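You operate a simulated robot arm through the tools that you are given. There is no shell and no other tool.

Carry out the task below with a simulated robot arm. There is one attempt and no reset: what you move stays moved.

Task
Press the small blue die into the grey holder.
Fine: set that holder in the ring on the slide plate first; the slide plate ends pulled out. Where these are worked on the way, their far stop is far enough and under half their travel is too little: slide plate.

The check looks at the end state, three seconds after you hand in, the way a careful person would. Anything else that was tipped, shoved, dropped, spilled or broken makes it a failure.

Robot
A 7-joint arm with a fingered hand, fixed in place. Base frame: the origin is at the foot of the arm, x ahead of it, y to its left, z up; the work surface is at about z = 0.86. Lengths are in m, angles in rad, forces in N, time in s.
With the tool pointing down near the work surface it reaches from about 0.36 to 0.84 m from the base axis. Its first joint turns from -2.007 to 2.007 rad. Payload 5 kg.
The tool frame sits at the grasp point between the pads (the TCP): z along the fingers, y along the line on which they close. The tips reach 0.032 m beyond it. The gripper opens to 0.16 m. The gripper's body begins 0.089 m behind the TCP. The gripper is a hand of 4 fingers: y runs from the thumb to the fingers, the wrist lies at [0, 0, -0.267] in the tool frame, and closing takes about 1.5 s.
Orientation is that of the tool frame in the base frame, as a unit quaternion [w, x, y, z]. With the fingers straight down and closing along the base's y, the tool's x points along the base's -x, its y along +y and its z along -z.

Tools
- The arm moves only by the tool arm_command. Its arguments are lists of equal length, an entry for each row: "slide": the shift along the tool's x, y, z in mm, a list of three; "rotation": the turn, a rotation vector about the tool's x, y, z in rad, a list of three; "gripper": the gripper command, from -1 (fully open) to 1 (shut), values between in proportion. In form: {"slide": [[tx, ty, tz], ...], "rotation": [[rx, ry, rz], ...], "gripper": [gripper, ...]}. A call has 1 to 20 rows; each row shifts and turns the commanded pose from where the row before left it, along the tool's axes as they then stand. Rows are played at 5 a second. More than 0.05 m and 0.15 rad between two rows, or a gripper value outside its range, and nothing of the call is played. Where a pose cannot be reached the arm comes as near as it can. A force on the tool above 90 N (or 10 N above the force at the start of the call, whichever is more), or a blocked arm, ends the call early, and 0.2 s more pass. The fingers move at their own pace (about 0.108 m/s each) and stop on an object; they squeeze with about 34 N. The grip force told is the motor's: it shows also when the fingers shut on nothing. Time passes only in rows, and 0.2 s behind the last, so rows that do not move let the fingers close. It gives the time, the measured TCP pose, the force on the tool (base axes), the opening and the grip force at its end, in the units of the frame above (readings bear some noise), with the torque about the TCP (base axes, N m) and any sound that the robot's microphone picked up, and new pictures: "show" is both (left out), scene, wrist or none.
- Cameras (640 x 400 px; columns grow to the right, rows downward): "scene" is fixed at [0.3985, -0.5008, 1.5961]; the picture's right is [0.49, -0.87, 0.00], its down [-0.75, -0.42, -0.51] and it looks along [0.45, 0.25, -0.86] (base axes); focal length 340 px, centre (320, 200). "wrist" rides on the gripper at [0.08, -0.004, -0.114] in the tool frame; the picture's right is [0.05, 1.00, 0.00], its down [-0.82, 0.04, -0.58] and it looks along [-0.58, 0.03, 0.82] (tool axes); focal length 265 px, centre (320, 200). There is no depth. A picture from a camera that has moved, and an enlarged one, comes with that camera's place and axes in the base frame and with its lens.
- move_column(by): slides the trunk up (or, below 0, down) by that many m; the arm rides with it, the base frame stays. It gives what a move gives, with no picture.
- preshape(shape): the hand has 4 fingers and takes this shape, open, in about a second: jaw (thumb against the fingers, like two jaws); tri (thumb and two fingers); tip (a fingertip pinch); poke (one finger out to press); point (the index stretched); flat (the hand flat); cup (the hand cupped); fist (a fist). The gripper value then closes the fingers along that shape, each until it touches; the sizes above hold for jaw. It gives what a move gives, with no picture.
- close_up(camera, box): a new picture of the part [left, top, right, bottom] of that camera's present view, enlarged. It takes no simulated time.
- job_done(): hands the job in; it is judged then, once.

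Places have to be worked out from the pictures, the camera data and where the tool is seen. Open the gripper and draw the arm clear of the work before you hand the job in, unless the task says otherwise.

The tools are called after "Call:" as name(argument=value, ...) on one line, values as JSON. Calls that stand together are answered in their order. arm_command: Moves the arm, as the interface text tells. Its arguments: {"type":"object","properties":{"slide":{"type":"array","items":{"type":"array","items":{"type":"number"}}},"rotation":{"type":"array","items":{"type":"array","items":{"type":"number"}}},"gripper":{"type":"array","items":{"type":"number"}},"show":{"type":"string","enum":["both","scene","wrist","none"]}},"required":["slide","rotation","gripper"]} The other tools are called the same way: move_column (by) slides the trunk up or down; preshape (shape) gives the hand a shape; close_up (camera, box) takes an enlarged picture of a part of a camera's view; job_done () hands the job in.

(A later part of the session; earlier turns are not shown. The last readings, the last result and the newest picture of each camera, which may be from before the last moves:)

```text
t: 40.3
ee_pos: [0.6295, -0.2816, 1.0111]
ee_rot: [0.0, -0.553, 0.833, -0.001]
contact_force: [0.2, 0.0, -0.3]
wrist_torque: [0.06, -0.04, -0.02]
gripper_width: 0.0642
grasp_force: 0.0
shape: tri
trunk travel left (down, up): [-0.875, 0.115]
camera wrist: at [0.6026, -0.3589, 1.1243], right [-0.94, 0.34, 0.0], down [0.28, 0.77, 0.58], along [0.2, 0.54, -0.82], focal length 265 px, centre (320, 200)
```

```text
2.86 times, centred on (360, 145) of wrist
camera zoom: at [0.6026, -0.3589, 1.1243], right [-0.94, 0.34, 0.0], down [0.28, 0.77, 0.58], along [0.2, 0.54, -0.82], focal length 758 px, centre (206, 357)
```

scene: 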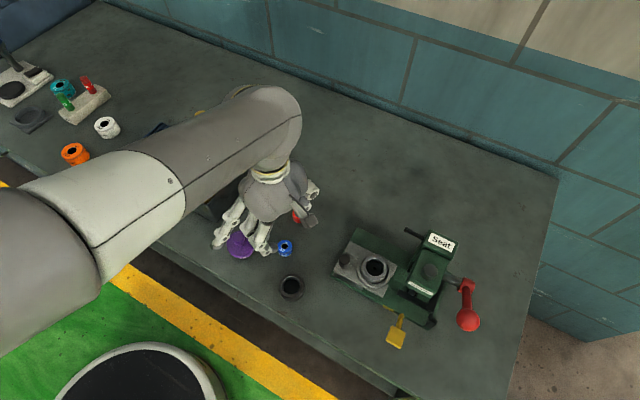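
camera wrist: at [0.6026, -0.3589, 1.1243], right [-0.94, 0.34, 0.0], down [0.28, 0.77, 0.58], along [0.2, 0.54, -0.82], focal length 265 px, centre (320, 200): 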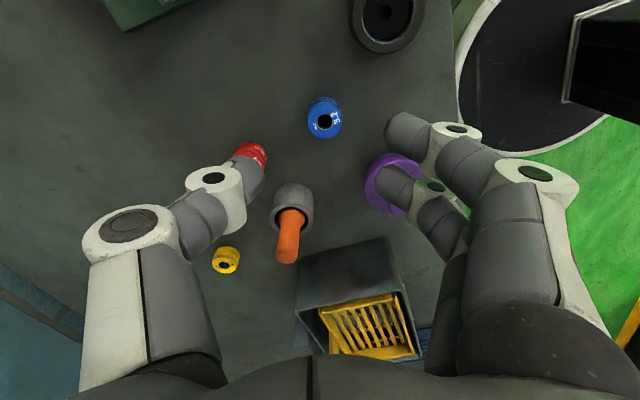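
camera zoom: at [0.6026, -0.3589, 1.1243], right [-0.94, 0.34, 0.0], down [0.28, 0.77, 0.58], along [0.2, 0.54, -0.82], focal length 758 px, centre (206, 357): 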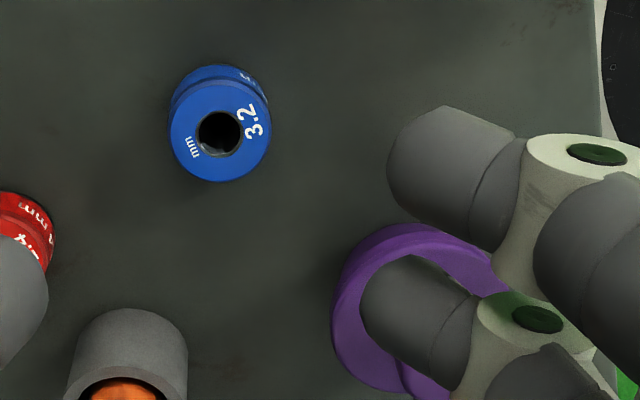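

The die's centre is about 2 mm to tool −x and 4.5 mm to +y. I align and descend 80 mm, then re-check.

Call:
arm_command(slide=[[-4, 4.5, 0], [0, 0, 20], [0, 0, 30], [0, 0, 30], [0, 0, 0]], rotation=[[0, 0, 0], [0, 0, 0], [0, 0, 0], [0, 0, 0], [0, 0, 0]], gripper=[0.2, 0.25, 0.3, 0.3, 0.3])

Call:
close_up(camera="wrist", box=[200, 85, 440, 235])

Call:
close_up(camera="scene", box=[200, 160, 340, 280])

```text
t: 41.5
ee_pos: [0.6306, -0.2832, 0.9521]
ee_rot: [-0.001, -0.573, 0.819, 0.0]
contact_force: [-0.7, -0.1, 0.3]
wrist_torque: [-0.05, 0.01, 0.0]
gripper_width: 0.0564
grasp_force: 0.0
shape: tri
out of reach, approached as far as the arm can: row 1, 2
trunk travel left (down, up): [-0.875, 0.115]
camera wrist: at [0.607, -0.3607, 1.0648], right [-0.96, 0.29, 0.0], down [0.24, 0.78, 0.58], along [0.17, 0.55, -0.82], focal length 265 px, centre (320, 200)
```

scene: 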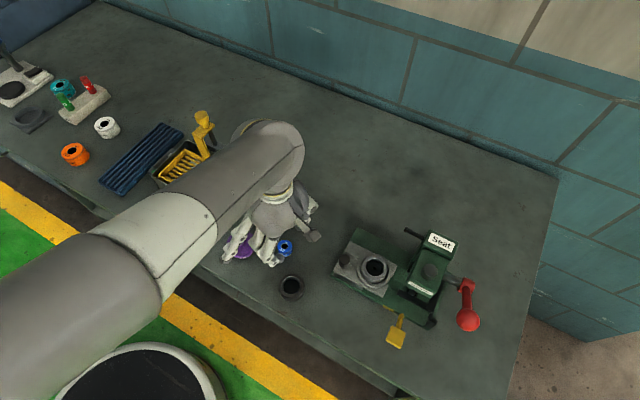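
wrist: 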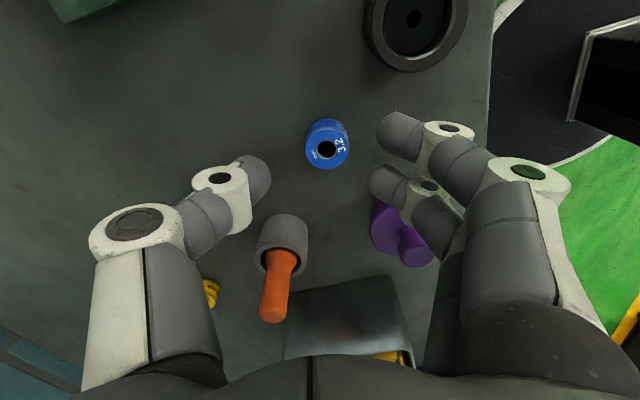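

```text
2.67 times, centred on (320, 160) of wrist
camera zoom: at [0.607, -0.3607, 1.0648], right [-0.96, 0.29, 0.0], down [0.24, 0.78, 0.58], along [0.17, 0.55, -0.82], focal length 708 px, centre (320, 307)
```

zoom: 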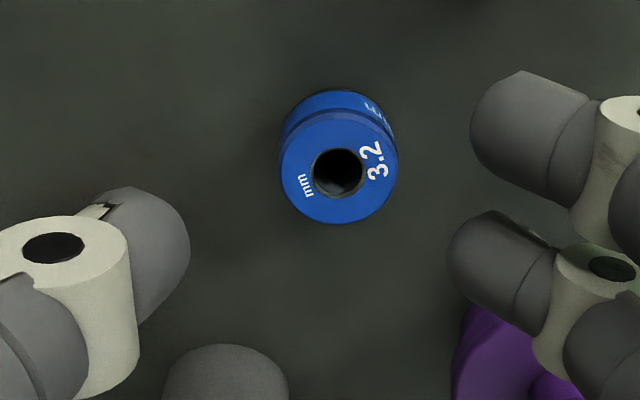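

```text
3.33 times, centred on (270, 220) of scene
camera zoom: at [0.3985, -0.5008, 1.5961], right [0.49, -0.87, 0.0], down [-0.75, -0.42, -0.51], along [0.45, 0.25, -0.86], focal length 1134 px, centre (487, 133)
```

zoom: 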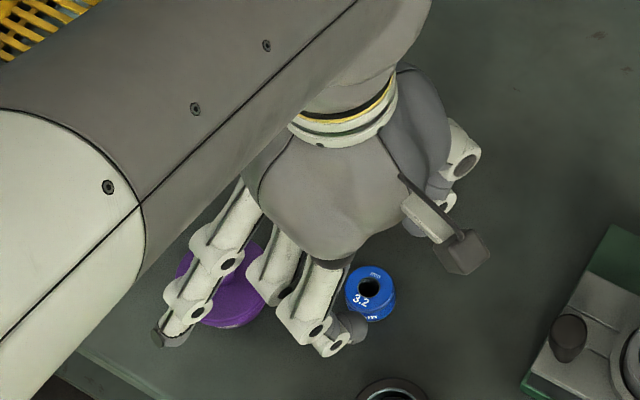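

In this yaw the wrist is at its limit, and the spare finger stretches over the purple item, so I abandon this approach. I raise the hand, go back to the jaw shape, and turn toward a yaw where the neighbours are clear (fingers toward +x).

Call:
arm_command(slide=[[0, 0, -30], [0, 0, -40], [0, 0, -40], [0, 0, 0]], rotation=[[0, 0, 0], [0, 0, 0], [0, 0, 0], [0, 0, 0]], gripper=[0.3, 0.3, 0.3, 0.3], show="none")

Call:
preshape(shape="jaw")

Call:
arm_command(slide=[[0, 0, 0], [0, 0, 0], [0, 0, 0], [0, 0, 0], [0, 0, 0], [0, 0, 0], [0, 0, 0], [0, 0, 0], [0, 0, 0], [0, 0, 0], [0, 0, 0], [0, 0, 0], [0, 0, 0], [0, 0, 0], [0, 0, 0], [0, 0, 0], [0, 0, 0], [0, 0, 0], [0, 0, 0], [0, 0, 0]], rotation=[[0, 0, 0.144], [0, 0, 0.144], [0, 0, 0.144], [0, 0, 0.144], [0, 0, 0.144], [0, 0, 0.144], [0, 0, 0.144], [0, 0, 0.144], [0, 0, 0.144], [0, 0, 0.144], [0, 0, 0.144], [0, 0, 0.144], [0, 0, 0.144], [0, 0, 0.144], [0, 0, 0.144], [0, 0, 0.144], [0, 0, 0.144], [0, 0, 0.144], [0, 0, 0.144], [0, 0, 0.144]], gripper=[-0.6, -0.3, 0, 0.2, 0.35, 0.35, 0.35, 0.35, 0.35, 0.35, 0.35, 0.35, 0.35, 0.35, 0.35, 0.35, 0.35, 0.35, 0.35, 0.35])

```text
t: 42.5
ee_pos: [0.6313, -0.2834, 0.9822]
ee_rot: [0.0, -0.573, 0.82, -0.001]
contact_force: [-0.4, -0.2, -0.4]
wrist_torque: [0.02, -0.01, 0.0]
gripper_width: 0.0564
grasp_force: 0.1
shape: tri
out of reach, approached as far as the arm can: row 2, 3
trunk travel left (down, up): [-0.875, 0.115]
```

```text
t: 43.4
ee_pos: [0.6305, -0.2837, 0.9821]
ee_rot: [0.0, -0.573, 0.82, -0.001]
contact_force: [-0.2, 1.1, 0.4]
wrist_torque: [0.0, 0.01, -0.02]
gripper_width: 0.16
grasp_force: 0.1
shape: jaw
trunk travel left (down, up): [-0.875, 0.115]
```

```text
t: 47.6
ee_pos: [0.63, -0.2845, 0.9815]
ee_rot: [0.0, 0.738, 0.674, 0.0]
contact_force: [-0.4, -0.4, -0.2]
wrist_torque: [-0.04, -0.01, -0.03]
gripper_width: 0.0527
grasp_force: 0.0
shape: jaw
trunk travel left (down, up): [-0.875, 0.115]
camera wrist: at [0.6337, -0.2034, 1.0958], right [1.0, -0.04, 0.0], down [-0.03, -0.82, 0.58], along [-0.02, -0.58, -0.82], focal length 265 px, centre (320, 200)
```

scene: 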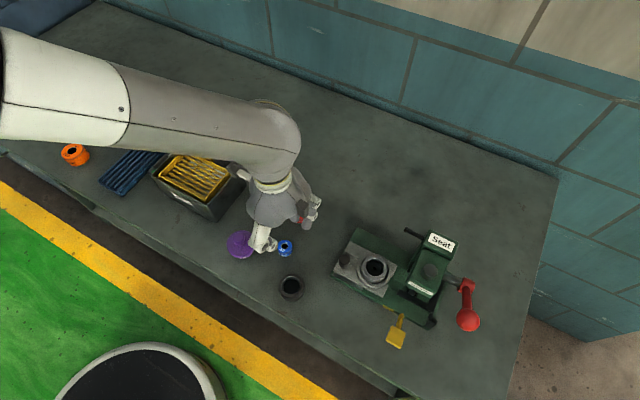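
wrist: 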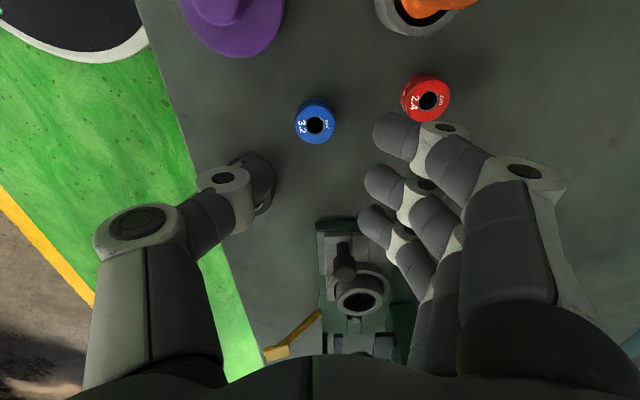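

Now the hand is at yaw −95° with a narrow opening and clear surroundings. I zoom on the die to measure it.

Call:
close_up(camera="wrist", box=[240, 60, 460, 220])

Call:
close_up(camera="scene", box=[220, 150, 340, 270])

```text
2.50 times, centred on (350, 140) of wrist
camera zoom: at [0.6337, -0.2034, 1.0958], right [1.0, -0.04, 0.0], down [-0.03, -0.82, 0.58], along [-0.02, -0.58, -0.82], focal length 664 px, centre (245, 350)
```

zoom: 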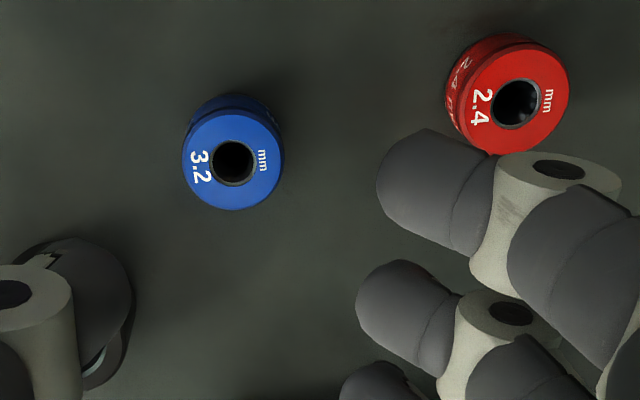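

```text
3.33 times, centred on (280, 210) of scene
camera zoom: at [0.3985, -0.5008, 1.5961], right [0.49, -0.87, 0.0], down [-0.75, -0.42, -0.51], along [0.45, 0.25, -0.86], focal length 1134 px, centre (453, 167)
```

zoom: 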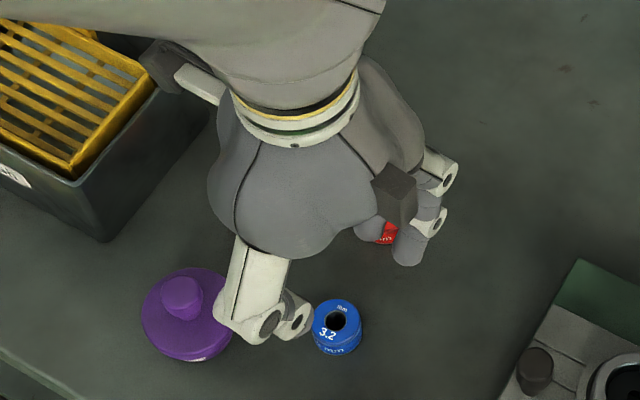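

The die is at about (0.6265, -0.280). I align it between thumb and middle finger and descend in two stages.

Call:
arm_command(slide=[[-1.8, -3.9, 15], [0, 0, 25], [0, 0, 15], [0, 0, 0]], rotation=[[0, 0, 0], [0, 0, 0], [0, 0, 0], [0, 0, 0]], gripper=[0.33, 0.33, 0.33, 0.33])

Call:
close_up(camera="wrist", box=[220, 80, 440, 240])

Call:
close_up(camera="scene", box=[220, 150, 340, 270])

```text
t: 48.6
ee_pos: [0.6271, -0.2842, 0.9265]
ee_rot: [0.0, 0.738, 0.675, -0.001]
contact_force: [0.7, -0.1, 0.1]
wrist_torque: [0.0, 0.0, 0.01]
gripper_width: 0.0529
grasp_force: 0.0
shape: jaw
trunk travel left (down, up): [-0.875, 0.115]
camera wrist: at [0.6307, -0.2043, 1.04], right [1.0, -0.04, 0.0], down [-0.03, -0.82, 0.58], along [-0.02, -0.58, -0.82], focal length 265 px, centre (320, 200)
```

scene: 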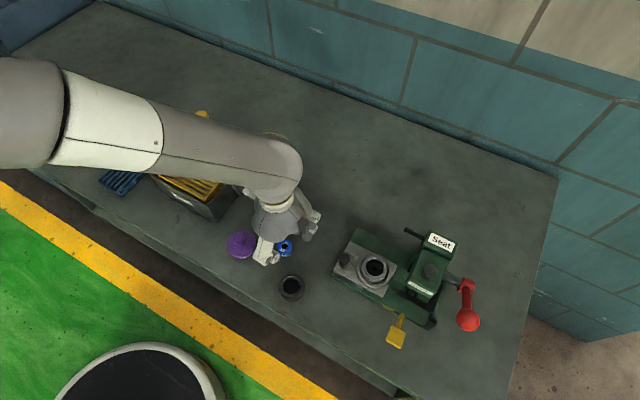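
wrist: 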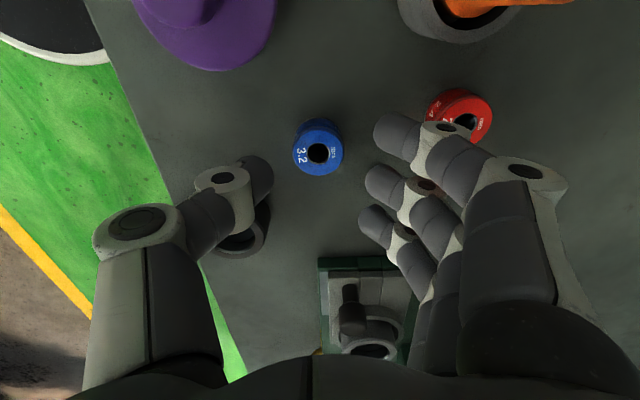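

```text
2.50 times, centred on (330, 160) of wrist
camera zoom: at [0.6307, -0.2043, 1.04], right [1.0, -0.04, 0.0], down [-0.03, -0.82, 0.58], along [-0.02, -0.58, -0.82], focal length 664 px, centre (295, 300)
```

zoom: 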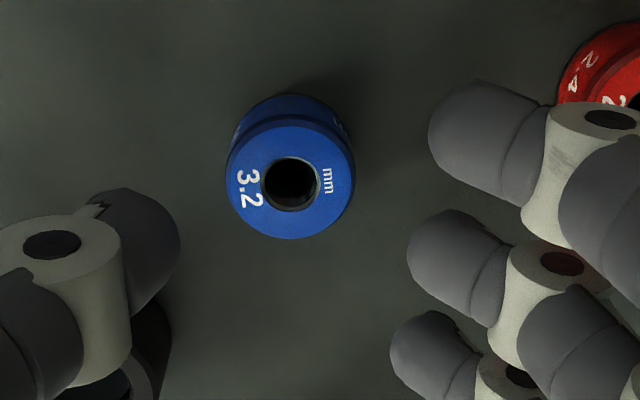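

```text
3.33 times, centred on (280, 210) of scene
camera zoom: at [0.3985, -0.5008, 1.5961], right [0.49, -0.87, 0.0], down [-0.75, -0.42, -0.51], along [0.45, 0.25, -0.86], focal length 1134 px, centre (453, 167)
```

zoom: 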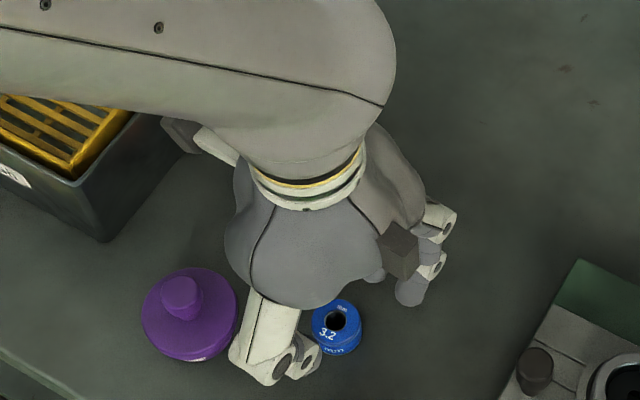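

Centred. I lower the last 23 mm and close on the die.

Call:
arm_command(slide=[[0, -1, 12], [0, 0, 11], [0, 0, 0], [0, 0, 0], [0, 0, 0], [0, 0, 0], [0, 0, 0], [0, 0, 0]], rotation=[[0, 0, 0], [0, 0, 0], [0, 0, 0], [0, 0, 0], [0, 0, 0], [0, 0, 0], [0, 0, 0], [0, 0, 0]], gripper=[0.33, 0.33, 0.33, 0.45, 0.55, 0.65, 0.75, 0.75])

Call:
close_up(camera="wrist", box=[220, 80, 440, 240])

Call:
close_up(camera="scene", box=[220, 180, 340, 280])

```text
t: 50.4
ee_pos: [0.6252, -0.2836, 0.9063]
ee_rot: [0.001, 0.737, 0.676, 0.001]
contact_force: [-2.8, 0.3, 8.1]
wrist_torque: [0.04, -0.12, 0.0]
gripper_width: 0.0084
grasp_force: 34.3
shape: jaw
trunk travel left (down, up): [-0.875, 0.115]
camera wrist: at [0.6289, -0.2037, 1.0192], right [1.0, -0.04, 0.0], down [-0.03, -0.82, 0.58], along [-0.02, -0.58, -0.82], focal length 265 px, centre (320, 200)
```

scene: 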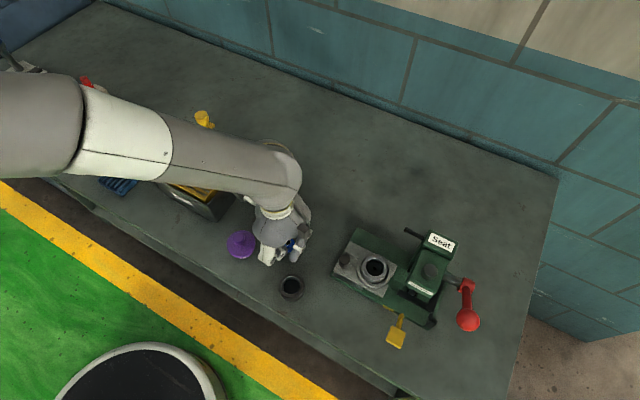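
wrist: 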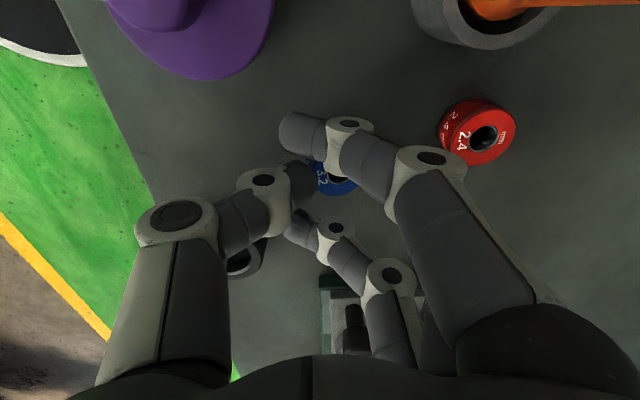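

```text
2.50 times, centred on (330, 160) of wrist
camera zoom: at [0.6289, -0.2037, 1.0192], right [1.0, -0.04, 0.0], down [-0.03, -0.82, 0.58], along [-0.02, -0.58, -0.82], focal length 664 px, centre (295, 300)
```

zoom: 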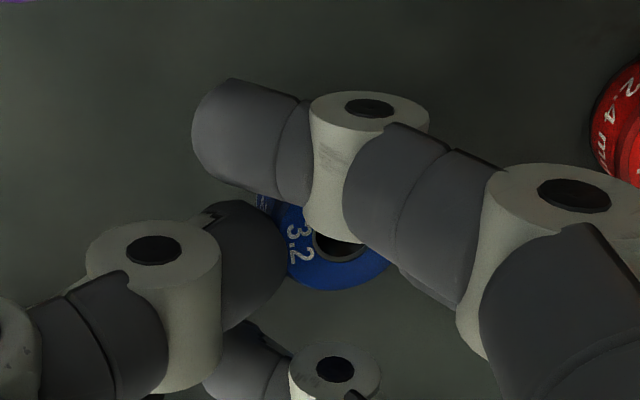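

```text
4.00 times, centred on (280, 230) of scene
camera zoom: at [0.3985, -0.5008, 1.5961], right [0.49, -0.87, 0.0], down [-0.75, -0.42, -0.51], along [0.45, 0.25, -0.86], focal length 1361 px, centre (480, 80)
```

zoom: 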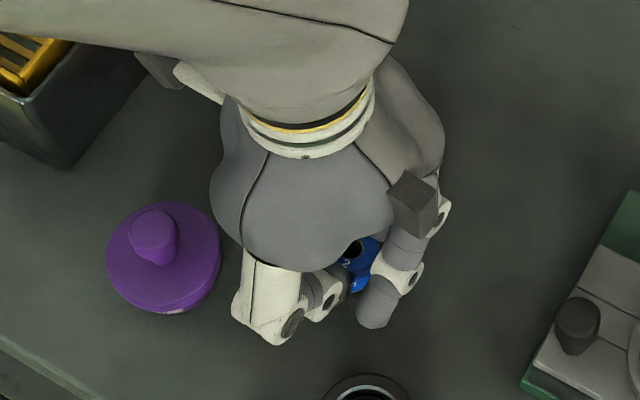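

The outer fingers closed past the small die and their tips touched the table (8 N). I reopen, check the die, and regrip with a gentler closing target so only thumb and middle finger pinch it.

Call:
arm_command(slide=[[0, 0, 0], [0, 0, 0], [0, 0, 0], [0, 0, -2], [0, 0, 0]], rotation=[[0, 0, 0], [0, 0, 0], [0, 0, 0], [0, 0, 0], [0, 0, 0]], gripper=[0.6, 0.45, 0.33, 0.33, 0.33])

Call:
close_up(camera="wrist", box=[220, 80, 440, 240])

```text
t: 51.6
ee_pos: [0.6262, -0.2843, 0.9065]
ee_rot: [0.0, 0.737, 0.676, 0.0]
contact_force: [-0.1, -0.4, 0.3]
wrist_torque: [-0.03, 0.02, -0.03]
gripper_width: 0.0531
grasp_force: 0.0
shape: jaw
trunk travel left (down, up): [-0.875, 0.115]
camera wrist: at [0.6297, -0.2035, 1.0197], right [1.0, -0.04, 0.0], down [-0.03, -0.82, 0.58], along [-0.02, -0.58, -0.82], focal length 265 px, centre (320, 200)
```

scene: 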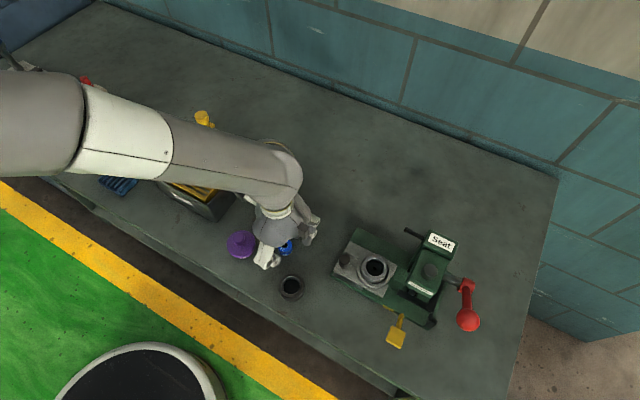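
wrist: 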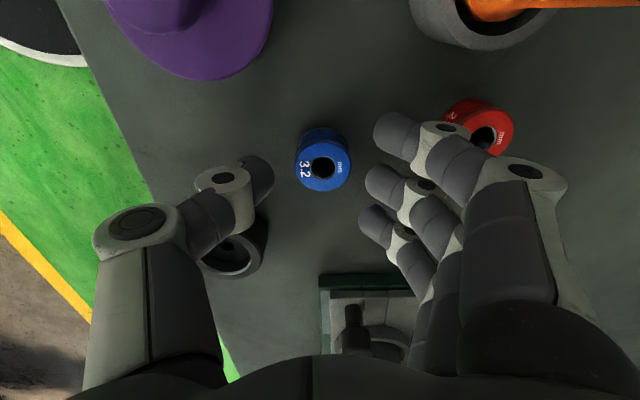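

```text
2.50 times, centred on (330, 160) of wrist
camera zoom: at [0.6297, -0.2035, 1.0197], right [1.0, -0.04, 0.0], down [-0.03, -0.82, 0.58], along [-0.02, -0.58, -0.82], focal length 664 px, centre (295, 300)
```

zoom: 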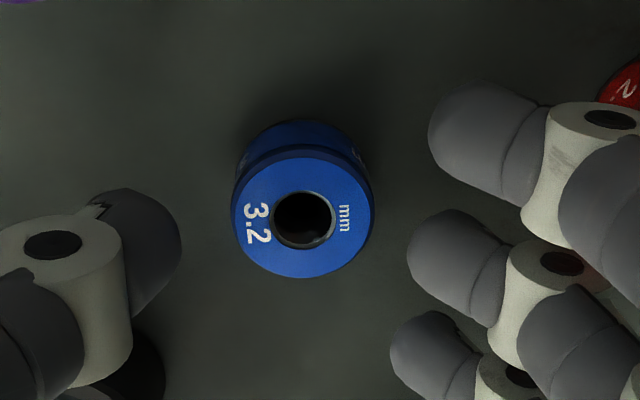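

The die is upright and hardly moved. I close again to a target of about 30 mm only.

Call:
arm_command(slide=[[0, 2, 0], [0, 0, 0], [0, 0, 0], [0, 0, 0], [0, 0, 0], [0, 0, 0]], rotation=[[0, 0, 0], [0, 0, 0], [0, 0, 0], [0, 0, 0], [0, 0, 0], [0, 0, 0]], gripper=[0.4, 0.48, 0.54, 0.6, 0.62, 0.62])

Call:
close_up(camera="wrist", box=[220, 80, 440, 240])

```text
t: 53.0
ee_pos: [0.6283, -0.2843, 0.9058]
ee_rot: [0.0, 0.738, 0.675, 0.0]
contact_force: [-0.2, -0.2, 0.0]
wrist_torque: [0.0, 0.01, -0.02]
gripper_width: 0.031
grasp_force: 0.1
shape: jaw
trunk travel left (down, up): [-0.875, 0.115]
camera wrist: at [0.6314, -0.2039, 1.0196], right [1.0, -0.04, 0.0], down [-0.03, -0.82, 0.58], along [-0.02, -0.58, -0.82], focal length 265 px, centre (320, 200)
```

scene: 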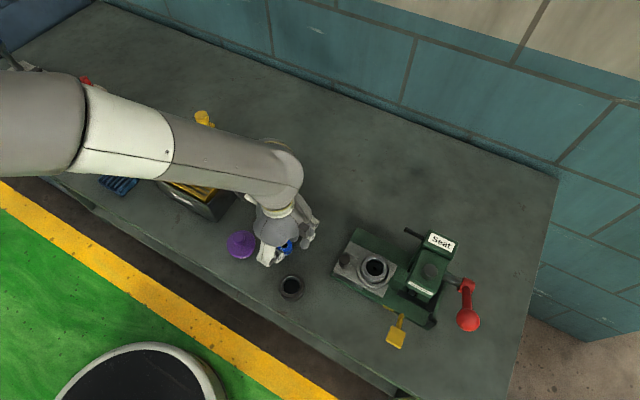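
wrist: 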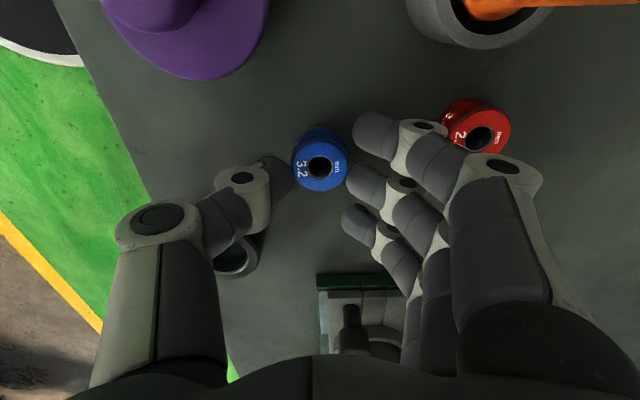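

```text
2.50 times, centred on (330, 160) of wrist
camera zoom: at [0.6314, -0.2039, 1.0196], right [1.0, -0.04, 0.0], down [-0.03, -0.82, 0.58], along [-0.02, -0.58, -0.82], focal length 664 px, centre (295, 300)
```

zoom: 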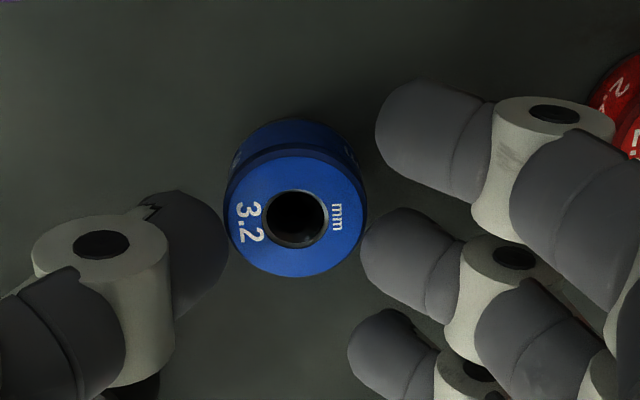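

Thumb and middle finger are just about at the die with no force yet. I close in small steps and watch the grip force.

Call:
arm_command(slide=[[0, 0, 0], [0, 0, 0], [0, 0, 0]], rotation=[[0, 0, 0], [0, 0, 0], [0, 0, 0]], gripper=[0.65, 0.67, 0.67])

Call:
close_up(camera="wrist", box=[220, 80, 440, 240])

```text
t: 53.8
ee_pos: [0.627, -0.2858, 0.9071]
ee_rot: [0.0, 0.737, 0.676, 0.0]
contact_force: [-0.3, -0.1, 1.2]
wrist_torque: [-0.02, -0.04, 0.01]
gripper_width: 0.0265
grasp_force: 0.0
shape: jaw
trunk travel left (down, up): [-0.875, 0.115]
camera wrist: at [0.6313, -0.2039, 1.0197], right [1.0, -0.04, 0.0], down [-0.03, -0.82, 0.58], along [-0.02, -0.58, -0.82], focal length 265 px, centre (320, 200)
```

scene: 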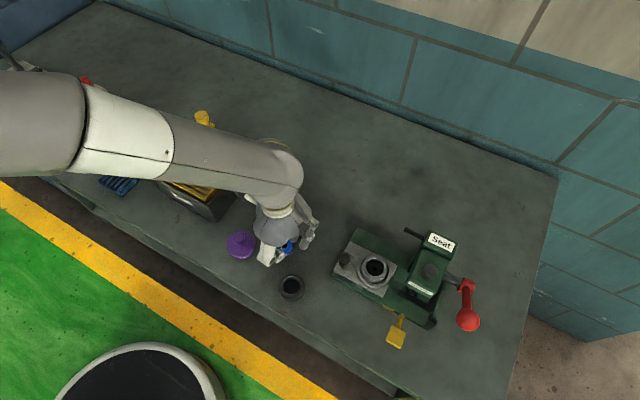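
wrist: 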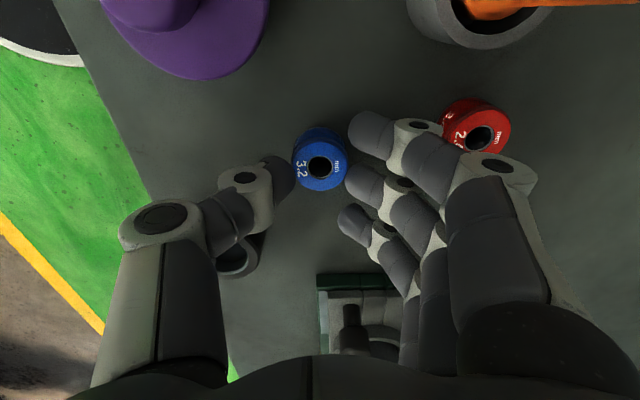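

```text
2.50 times, centred on (330, 160) of wrist
camera zoom: at [0.6313, -0.2039, 1.0197], right [1.0, -0.04, 0.0], down [-0.03, -0.82, 0.58], along [-0.02, -0.58, -0.82], focal length 664 px, centre (295, 300)
```

zoom: 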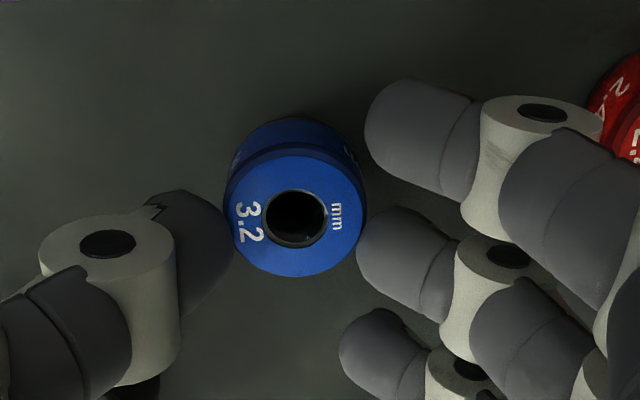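

The tips only overlap the die's top few millimetres. I open slightly, go 8 mm lower, and close again.

Call:
arm_command(slide=[[0, 0, 0], [0, 0, 4], [0, 0, 4], [0, 0, 0], [0, 0, 0], [0, 0, 0], [0, 0, 0]], rotation=[[0, 0, 0], [0, 0, 0], [0, 0, 0], [0, 0, 0], [0, 0, 0], [0, 0, 0], [0, 0, 0]], gripper=[0.45, 0.45, 0.45, 0.55, 0.62, 0.66, 0.66])

Call:
close_up(camera="wrist", box=[220, 80, 440, 240])

```text
t: 55.4
ee_pos: [0.6281, -0.2843, 0.8988]
ee_rot: [0.001, 0.738, 0.675, 0.0]
contact_force: [-2.0, 0.3, 1.5]
wrist_torque: [0.03, -0.03, -0.01]
gripper_width: 0.0132
grasp_force: 34.0
shape: jaw
trunk travel left (down, up): [-0.875, 0.115]
camera wrist: at [0.6311, -0.2041, 1.0122], right [1.0, -0.04, 0.0], down [-0.03, -0.82, 0.58], along [-0.02, -0.58, -0.82], focal length 265 px, centre (320, 200)
```

scene: 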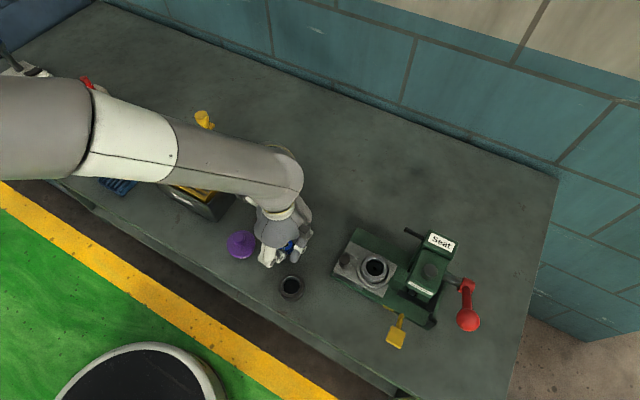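
wrist: 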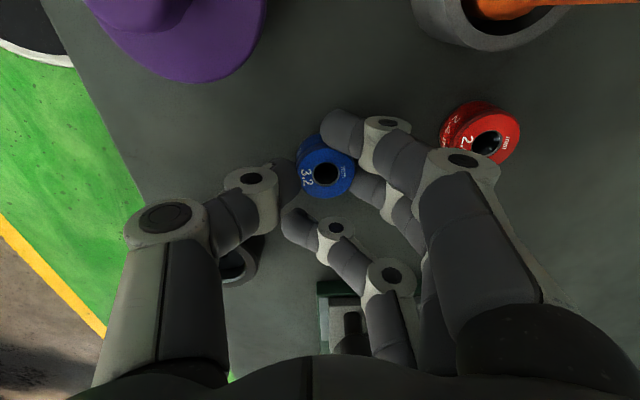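

```text
2.50 times, centred on (330, 160) of wrist
camera zoom: at [0.6311, -0.2041, 1.0122], right [1.0, -0.04, 0.0], down [-0.03, -0.82, 0.58], along [-0.02, -0.58, -0.82], focal length 664 px, centre (295, 300)
```

zoom: 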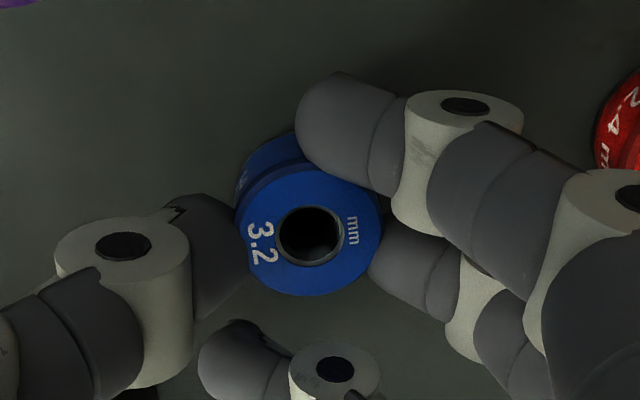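

The die is now held by thumb, middle and index with the ring finger flanking, 34 N. I lift 25 mm and check.

Call:
arm_command(slide=[[0, 0, -5], [0, 0, -10], [0, 0, -10], [0, 0, 0]], rotation=[[0, 0, 0], [0, 0, 0], [0, 0, 0], [0, 0, 0]], gripper=[0.66, 0.66, 0.66, 0.66])

Call:
close_up(camera="wrist", box=[220, 80, 440, 240])

Call:
close_up(camera="scene", box=[240, 190, 340, 280])

```text
t: 56.4
ee_pos: [0.6284, -0.2848, 0.9222]
ee_rot: [0.0, 0.738, 0.675, 0.0]
contact_force: [-0.1, -0.4, -0.7]
wrist_torque: [0.0, 0.0, -0.04]
gripper_width: 0.0126
grasp_force: 34.0
shape: jaw
trunk travel left (down, up): [-0.875, 0.115]
camera wrist: at [0.6313, -0.2041, 1.0359], right [1.0, -0.04, 0.0], down [-0.03, -0.82, 0.58], along [-0.02, -0.58, -0.82], focal length 265 px, centre (320, 200)
```

scene: 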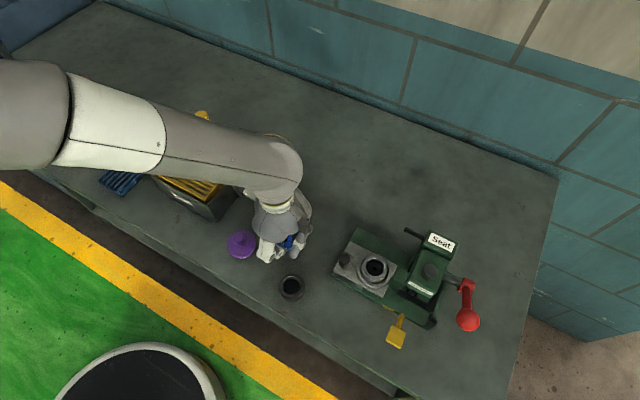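
wrist: 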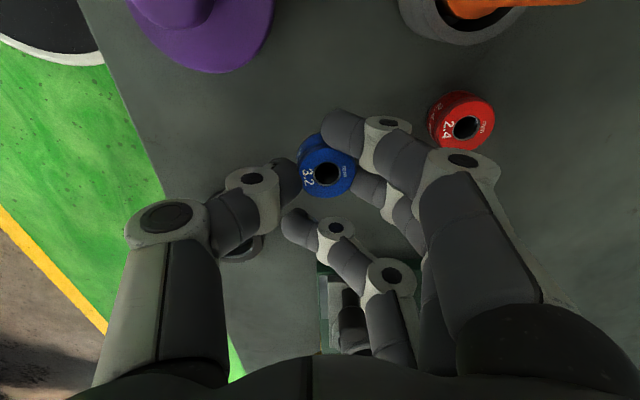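

```text
2.50 times, centred on (330, 160) of wrist
camera zoom: at [0.6313, -0.2041, 1.0359], right [1.0, -0.04, 0.0], down [-0.03, -0.82, 0.58], along [-0.02, -0.58, -0.82], focal length 664 px, centre (295, 300)
```

zoom: 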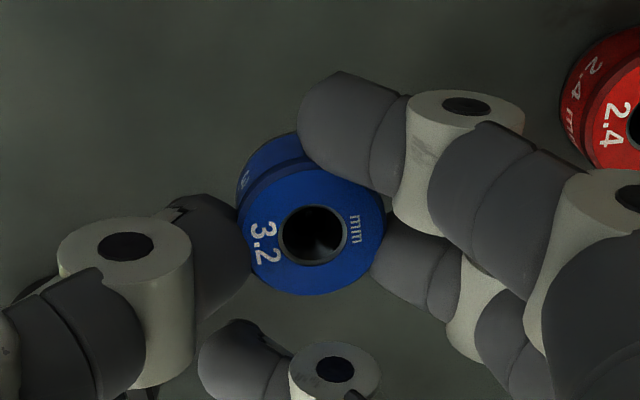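

```text
4.44 times, centred on (290, 235) of scene
camera zoom: at [0.3985, -0.5008, 1.5961], right [0.49, -0.87, 0.0], down [-0.75, -0.42, -0.51], along [0.45, 0.25, -0.86], focal length 1512 px, centre (453, 44)
```

zoom: 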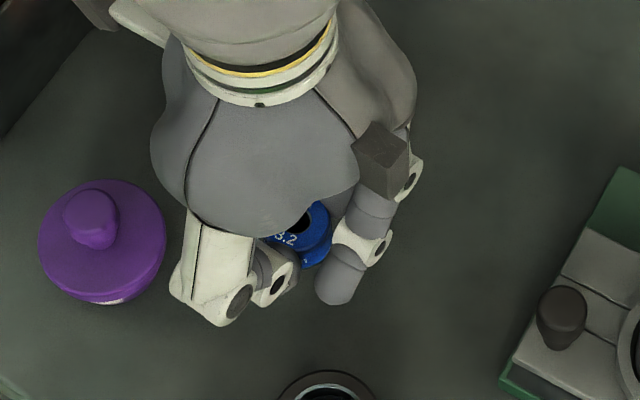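

The die is held level and lifted clear. I raise it to a safe height, turn the hand back to the yaw used for the ring, and carry it over the holder.

Call:
arm_command(slide=[[0, 0, -30], [0, 0, -30], [0, 0, -30], [0, 0, 0], [0, 0, 0], [0, 0, 0], [0, 0, 0], [0, 0, 0], [0, 0, 0], [-34.6, -20.8, 0], [-34.6, -20.8, 0], [-34.6, -20.8, 0], [-34.6, -20.8, 0], [-34.6, -20.8, 0], [0, 0, 0]], rotation=[[0, 0, 0], [0, 0, 0], [0, 0, 0], [0, 0, -0.137], [0, 0, -0.137], [0, 0, -0.137], [0, 0, -0.137], [0, 0, -0.137], [0, 0, -0.137], [0, 0, 0], [0, 0, 0], [0, 0, 0], [0, 0, 0], [0, 0, 0], [0, 0, 0]], gripper=[0.66, 0.66, 0.66, 0.66, 0.66, 0.66, 0.66, 0.66, 0.66, 0.66, 0.66, 0.66, 0.66, 0.66, 0.66])

Call:
close_up(camera="wrist", box=[220, 80, 440, 240])

Call:
close_up(camera="scene", box=[330, 200, 450, 300])

```text
t: 59.6
ee_pos: [0.6669, -0.4834, 1.0135]
ee_rot: [0.0, 0.407, 0.914, 0.0]
contact_force: [-0.7, 0.1, -1.1]
wrist_torque: [-0.04, 0.01, 0.01]
gripper_width: 0.0123
grasp_force: 34.3
shape: jaw
trunk travel left (down, up): [-0.875, 0.115]
camera wrist: at [0.6091, -0.4263, 1.1278], right [0.71, 0.71, 0.0], down [0.58, -0.58, 0.58], along [0.41, -0.41, -0.82], focal length 265 px, centre (320, 200)
```

scene: 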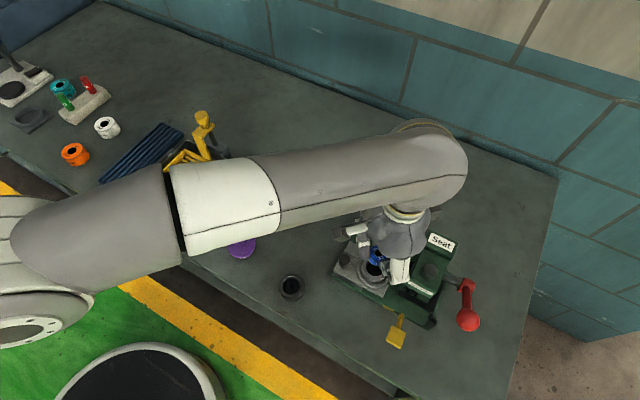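
wrist: 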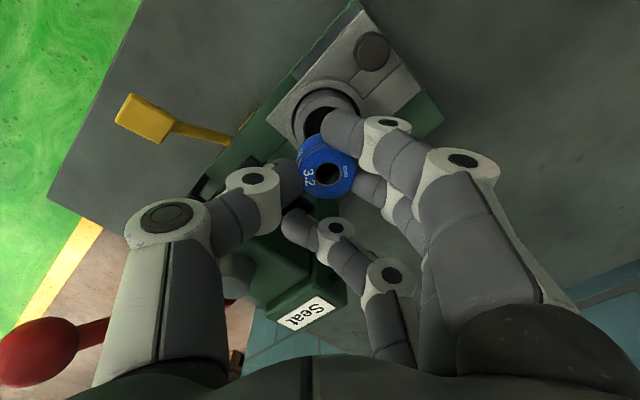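

```text
2.50 times, centred on (330, 160) of wrist
camera zoom: at [0.6091, -0.4263, 1.1278], right [0.71, 0.71, 0.0], down [0.58, -0.58, 0.58], along [0.41, -0.41, -0.82], focal length 664 px, centre (295, 300)
```

zoom: 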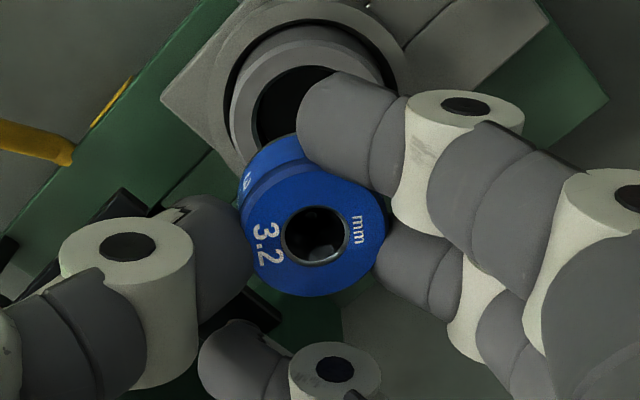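

```text
4.00 times, centred on (390, 250) of scene
camera zoom: at [0.3985, -0.5008, 1.5961], right [0.49, -0.87, 0.0], down [-0.75, -0.42, -0.51], along [0.45, 0.25, -0.86], focal length 1361 px, centre (40, 0)
```

zoom: 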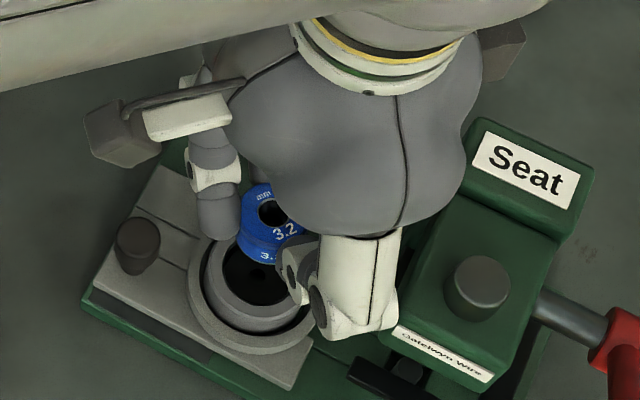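

I enlarge the holder's visible part to measure the offset between die and bore.

Call:
close_up(camera="wrist", box=[280, 75, 380, 145])

Call:
close_up(camera="scene", box=[370, 245, 420, 290])

```text
5.71 times, centred on (330, 110) of wrist
camera zoom: at [0.6091, -0.4263, 1.1278], right [0.71, 0.71, 0.0], down [0.58, -0.58, 0.58], along [0.41, -0.41, -0.82], focal length 1517 px, centre (263, 714)
```

zoom: 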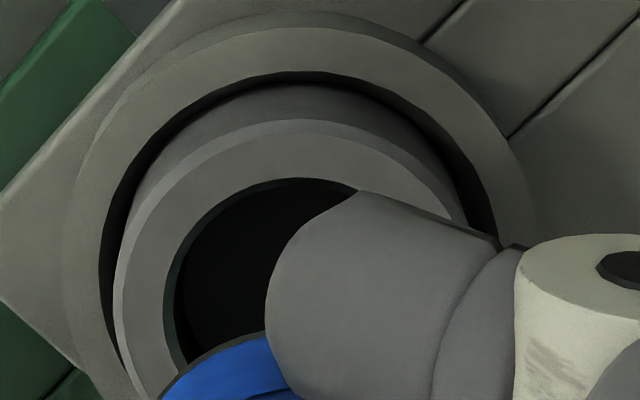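

```text
8.89 times, centred on (395, 268) of scene
camera zoom: at [0.3985, -0.5008, 1.5961], right [0.49, -0.87, 0.0], down [-0.75, -0.42, -0.51], along [0.45, 0.25, -0.86], focal length 3024 px, centre (-347, -400)
```

zoom: 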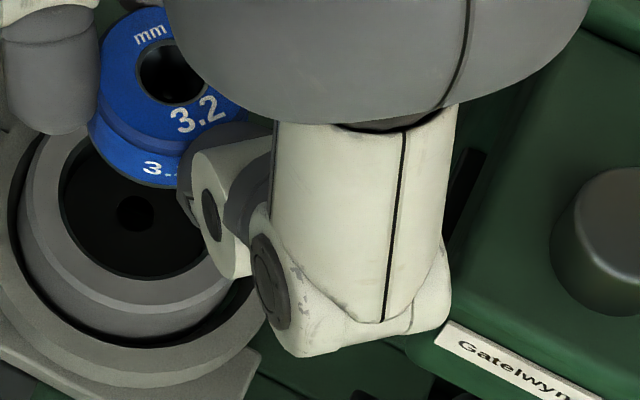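

Both cameras put the die within about 1–2 mm of the bore axis. I apply a small correction and lower 50 mm, leaving the die a few mm above the rim.

Call:
arm_command(slide=[[-0.7, 1.2, 15], [0, 0, 20], [0, 0, 15], [0, 0, 0]], rotation=[[0, 0, 0], [0, 0, 0], [0, 0, 0], [0, 0, 0]], gripper=[0.66, 0.66, 0.66, 0.66])

Call:
close_up(camera="wrist", box=[280, 95, 380, 165])

Call:
close_up(camera="scene", box=[355, 245, 405, 290])

```text
t: 60.6
ee_pos: [0.6674, -0.4821, 0.9626]
ee_rot: [0.0, 0.406, 0.914, 0.0]
contact_force: [0.1, -0.2, -2.2]
wrist_torque: [0.01, -0.01, 0.02]
gripper_width: 0.0124
grasp_force: 33.5
shape: jaw
trunk travel left (down, up): [-0.875, 0.115]
camera wrist: at [0.6115, -0.426, 1.0767], right [0.71, 0.71, 0.0], down [0.58, -0.58, 0.58], along [0.41, -0.41, -0.82], focal length 265 px, centre (320, 200)
```

scene: 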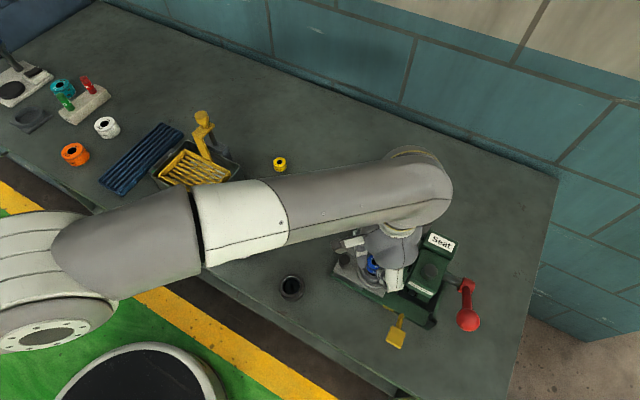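
wrist: 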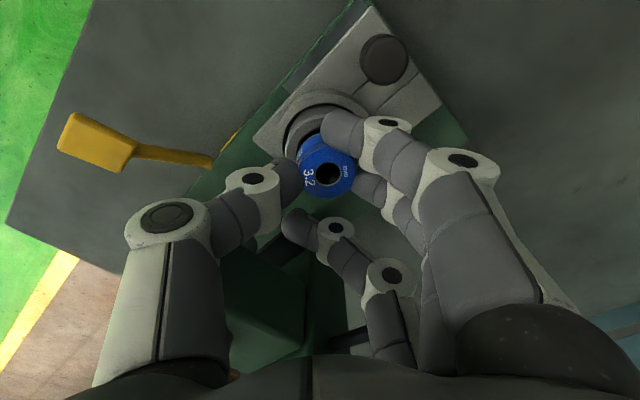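

```text
5.71 times, centred on (330, 130) of wrist
camera zoom: at [0.6115, -0.426, 1.0767], right [0.71, 0.71, 0.0], down [0.58, -0.58, 0.58], along [0.41, -0.41, -0.82], focal length 1517 px, centre (263, 600)
```

zoom: 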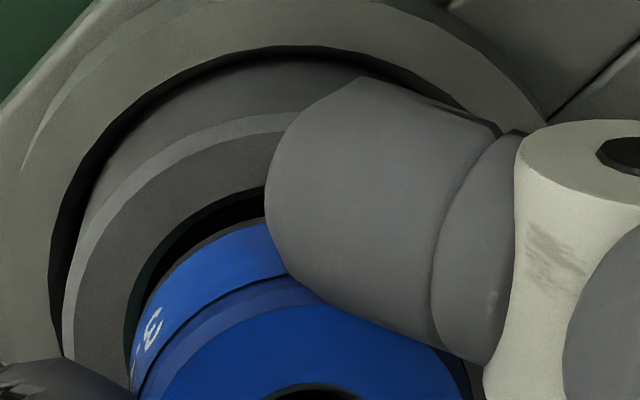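

```text
8.89 times, centred on (380, 268) of scene
camera zoom: at [0.3985, -0.5008, 1.5961], right [0.49, -0.87, 0.0], down [-0.75, -0.42, -0.51], along [0.45, 0.25, -0.86], focal length 3024 px, centre (-213, -400)
```

zoom: 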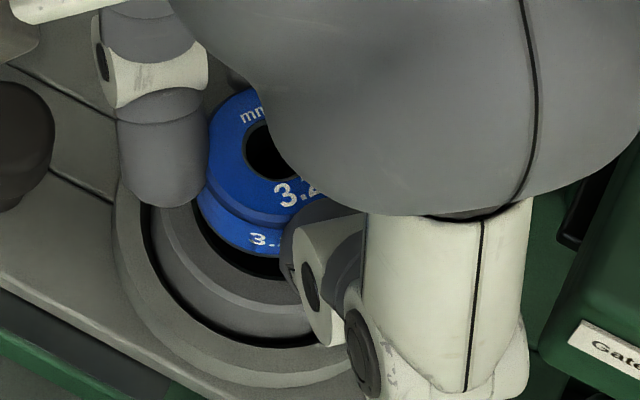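

Very close. I lower another 6 mm so die bottom and rim are almost level, which removes the parallax for the final check.

Call:
arm_command(slide=[[0, 0, 3], [0, 0, 3], [0, 0, 0]], rotation=[[0, 0, 0], [0, 0, 0], [0, 0, 0]], gripper=[0.66, 0.66, 0.66])

Call:
close_up(camera="wrist", box=[280, 105, 360, 165])

Call:
close_up(camera="scene", box=[365, 260, 395, 285])

```text
t: 61.4
ee_pos: [0.669, -0.483, 0.9561]
ee_rot: [0.0, 0.406, 0.914, 0.0]
contact_force: [-0.6, -0.7, -1.6]
wrist_torque: [0.02, 0.0, -0.02]
gripper_width: 0.0121
grasp_force: 33.7
shape: jaw
trunk travel left (down, up): [-0.875, 0.115]
camera wrist: at [0.6119, -0.4262, 1.0705], right [0.71, 0.71, 0.0], down [0.58, -0.58, 0.58], along [0.41, -0.41, -0.82], focal length 265 px, centre (320, 200)
```

scene: 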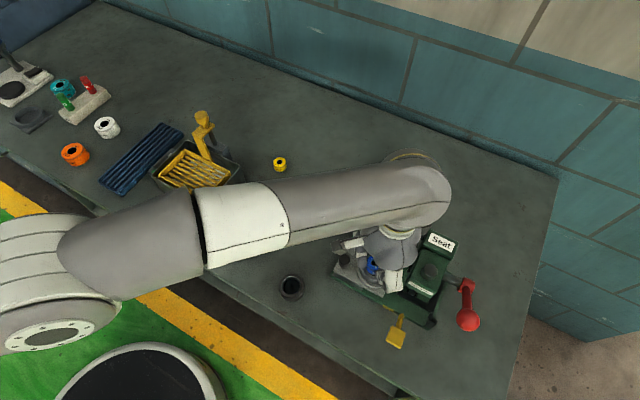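
wrist: 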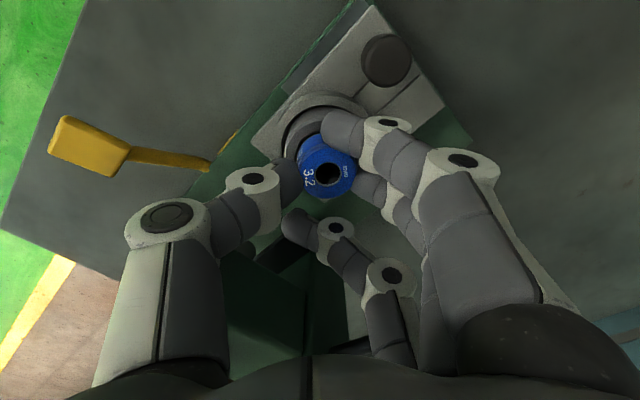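

```text
6.67 times, centred on (320, 135) of wrist
camera zoom: at [0.6119, -0.4262, 1.0705], right [0.71, 0.71, 0.0], down [0.58, -0.58, 0.58], along [0.41, -0.41, -0.82], focal length 1769 px, centre (320, 633)
```

zoom: 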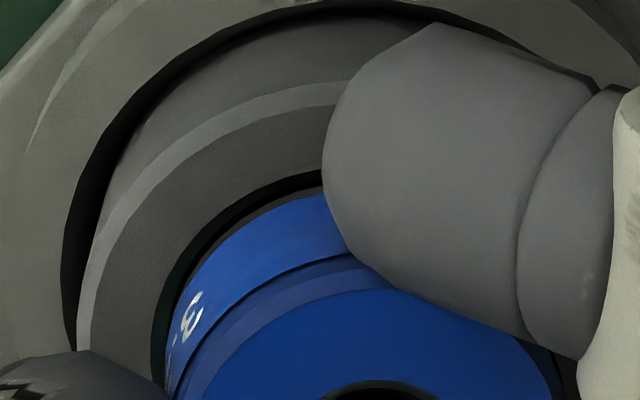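

```text
16.00 times, centred on (380, 272) of scene
camera zoom: at [0.3985, -0.5008, 1.5961], right [0.49, -0.87, 0.0], down [-0.75, -0.42, -0.51], along [0.45, 0.25, -0.86], focal length 5444 px, centre (-640, -960)
```

zoom: 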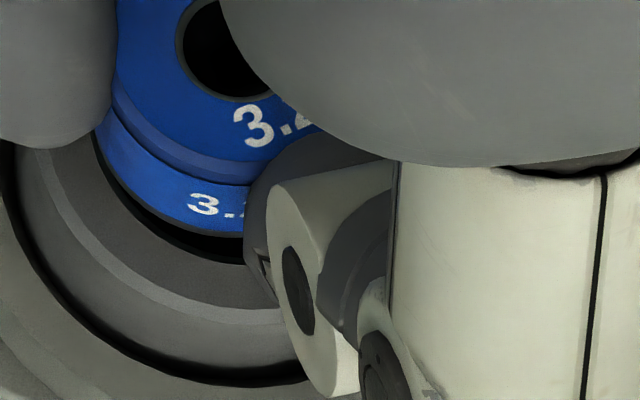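

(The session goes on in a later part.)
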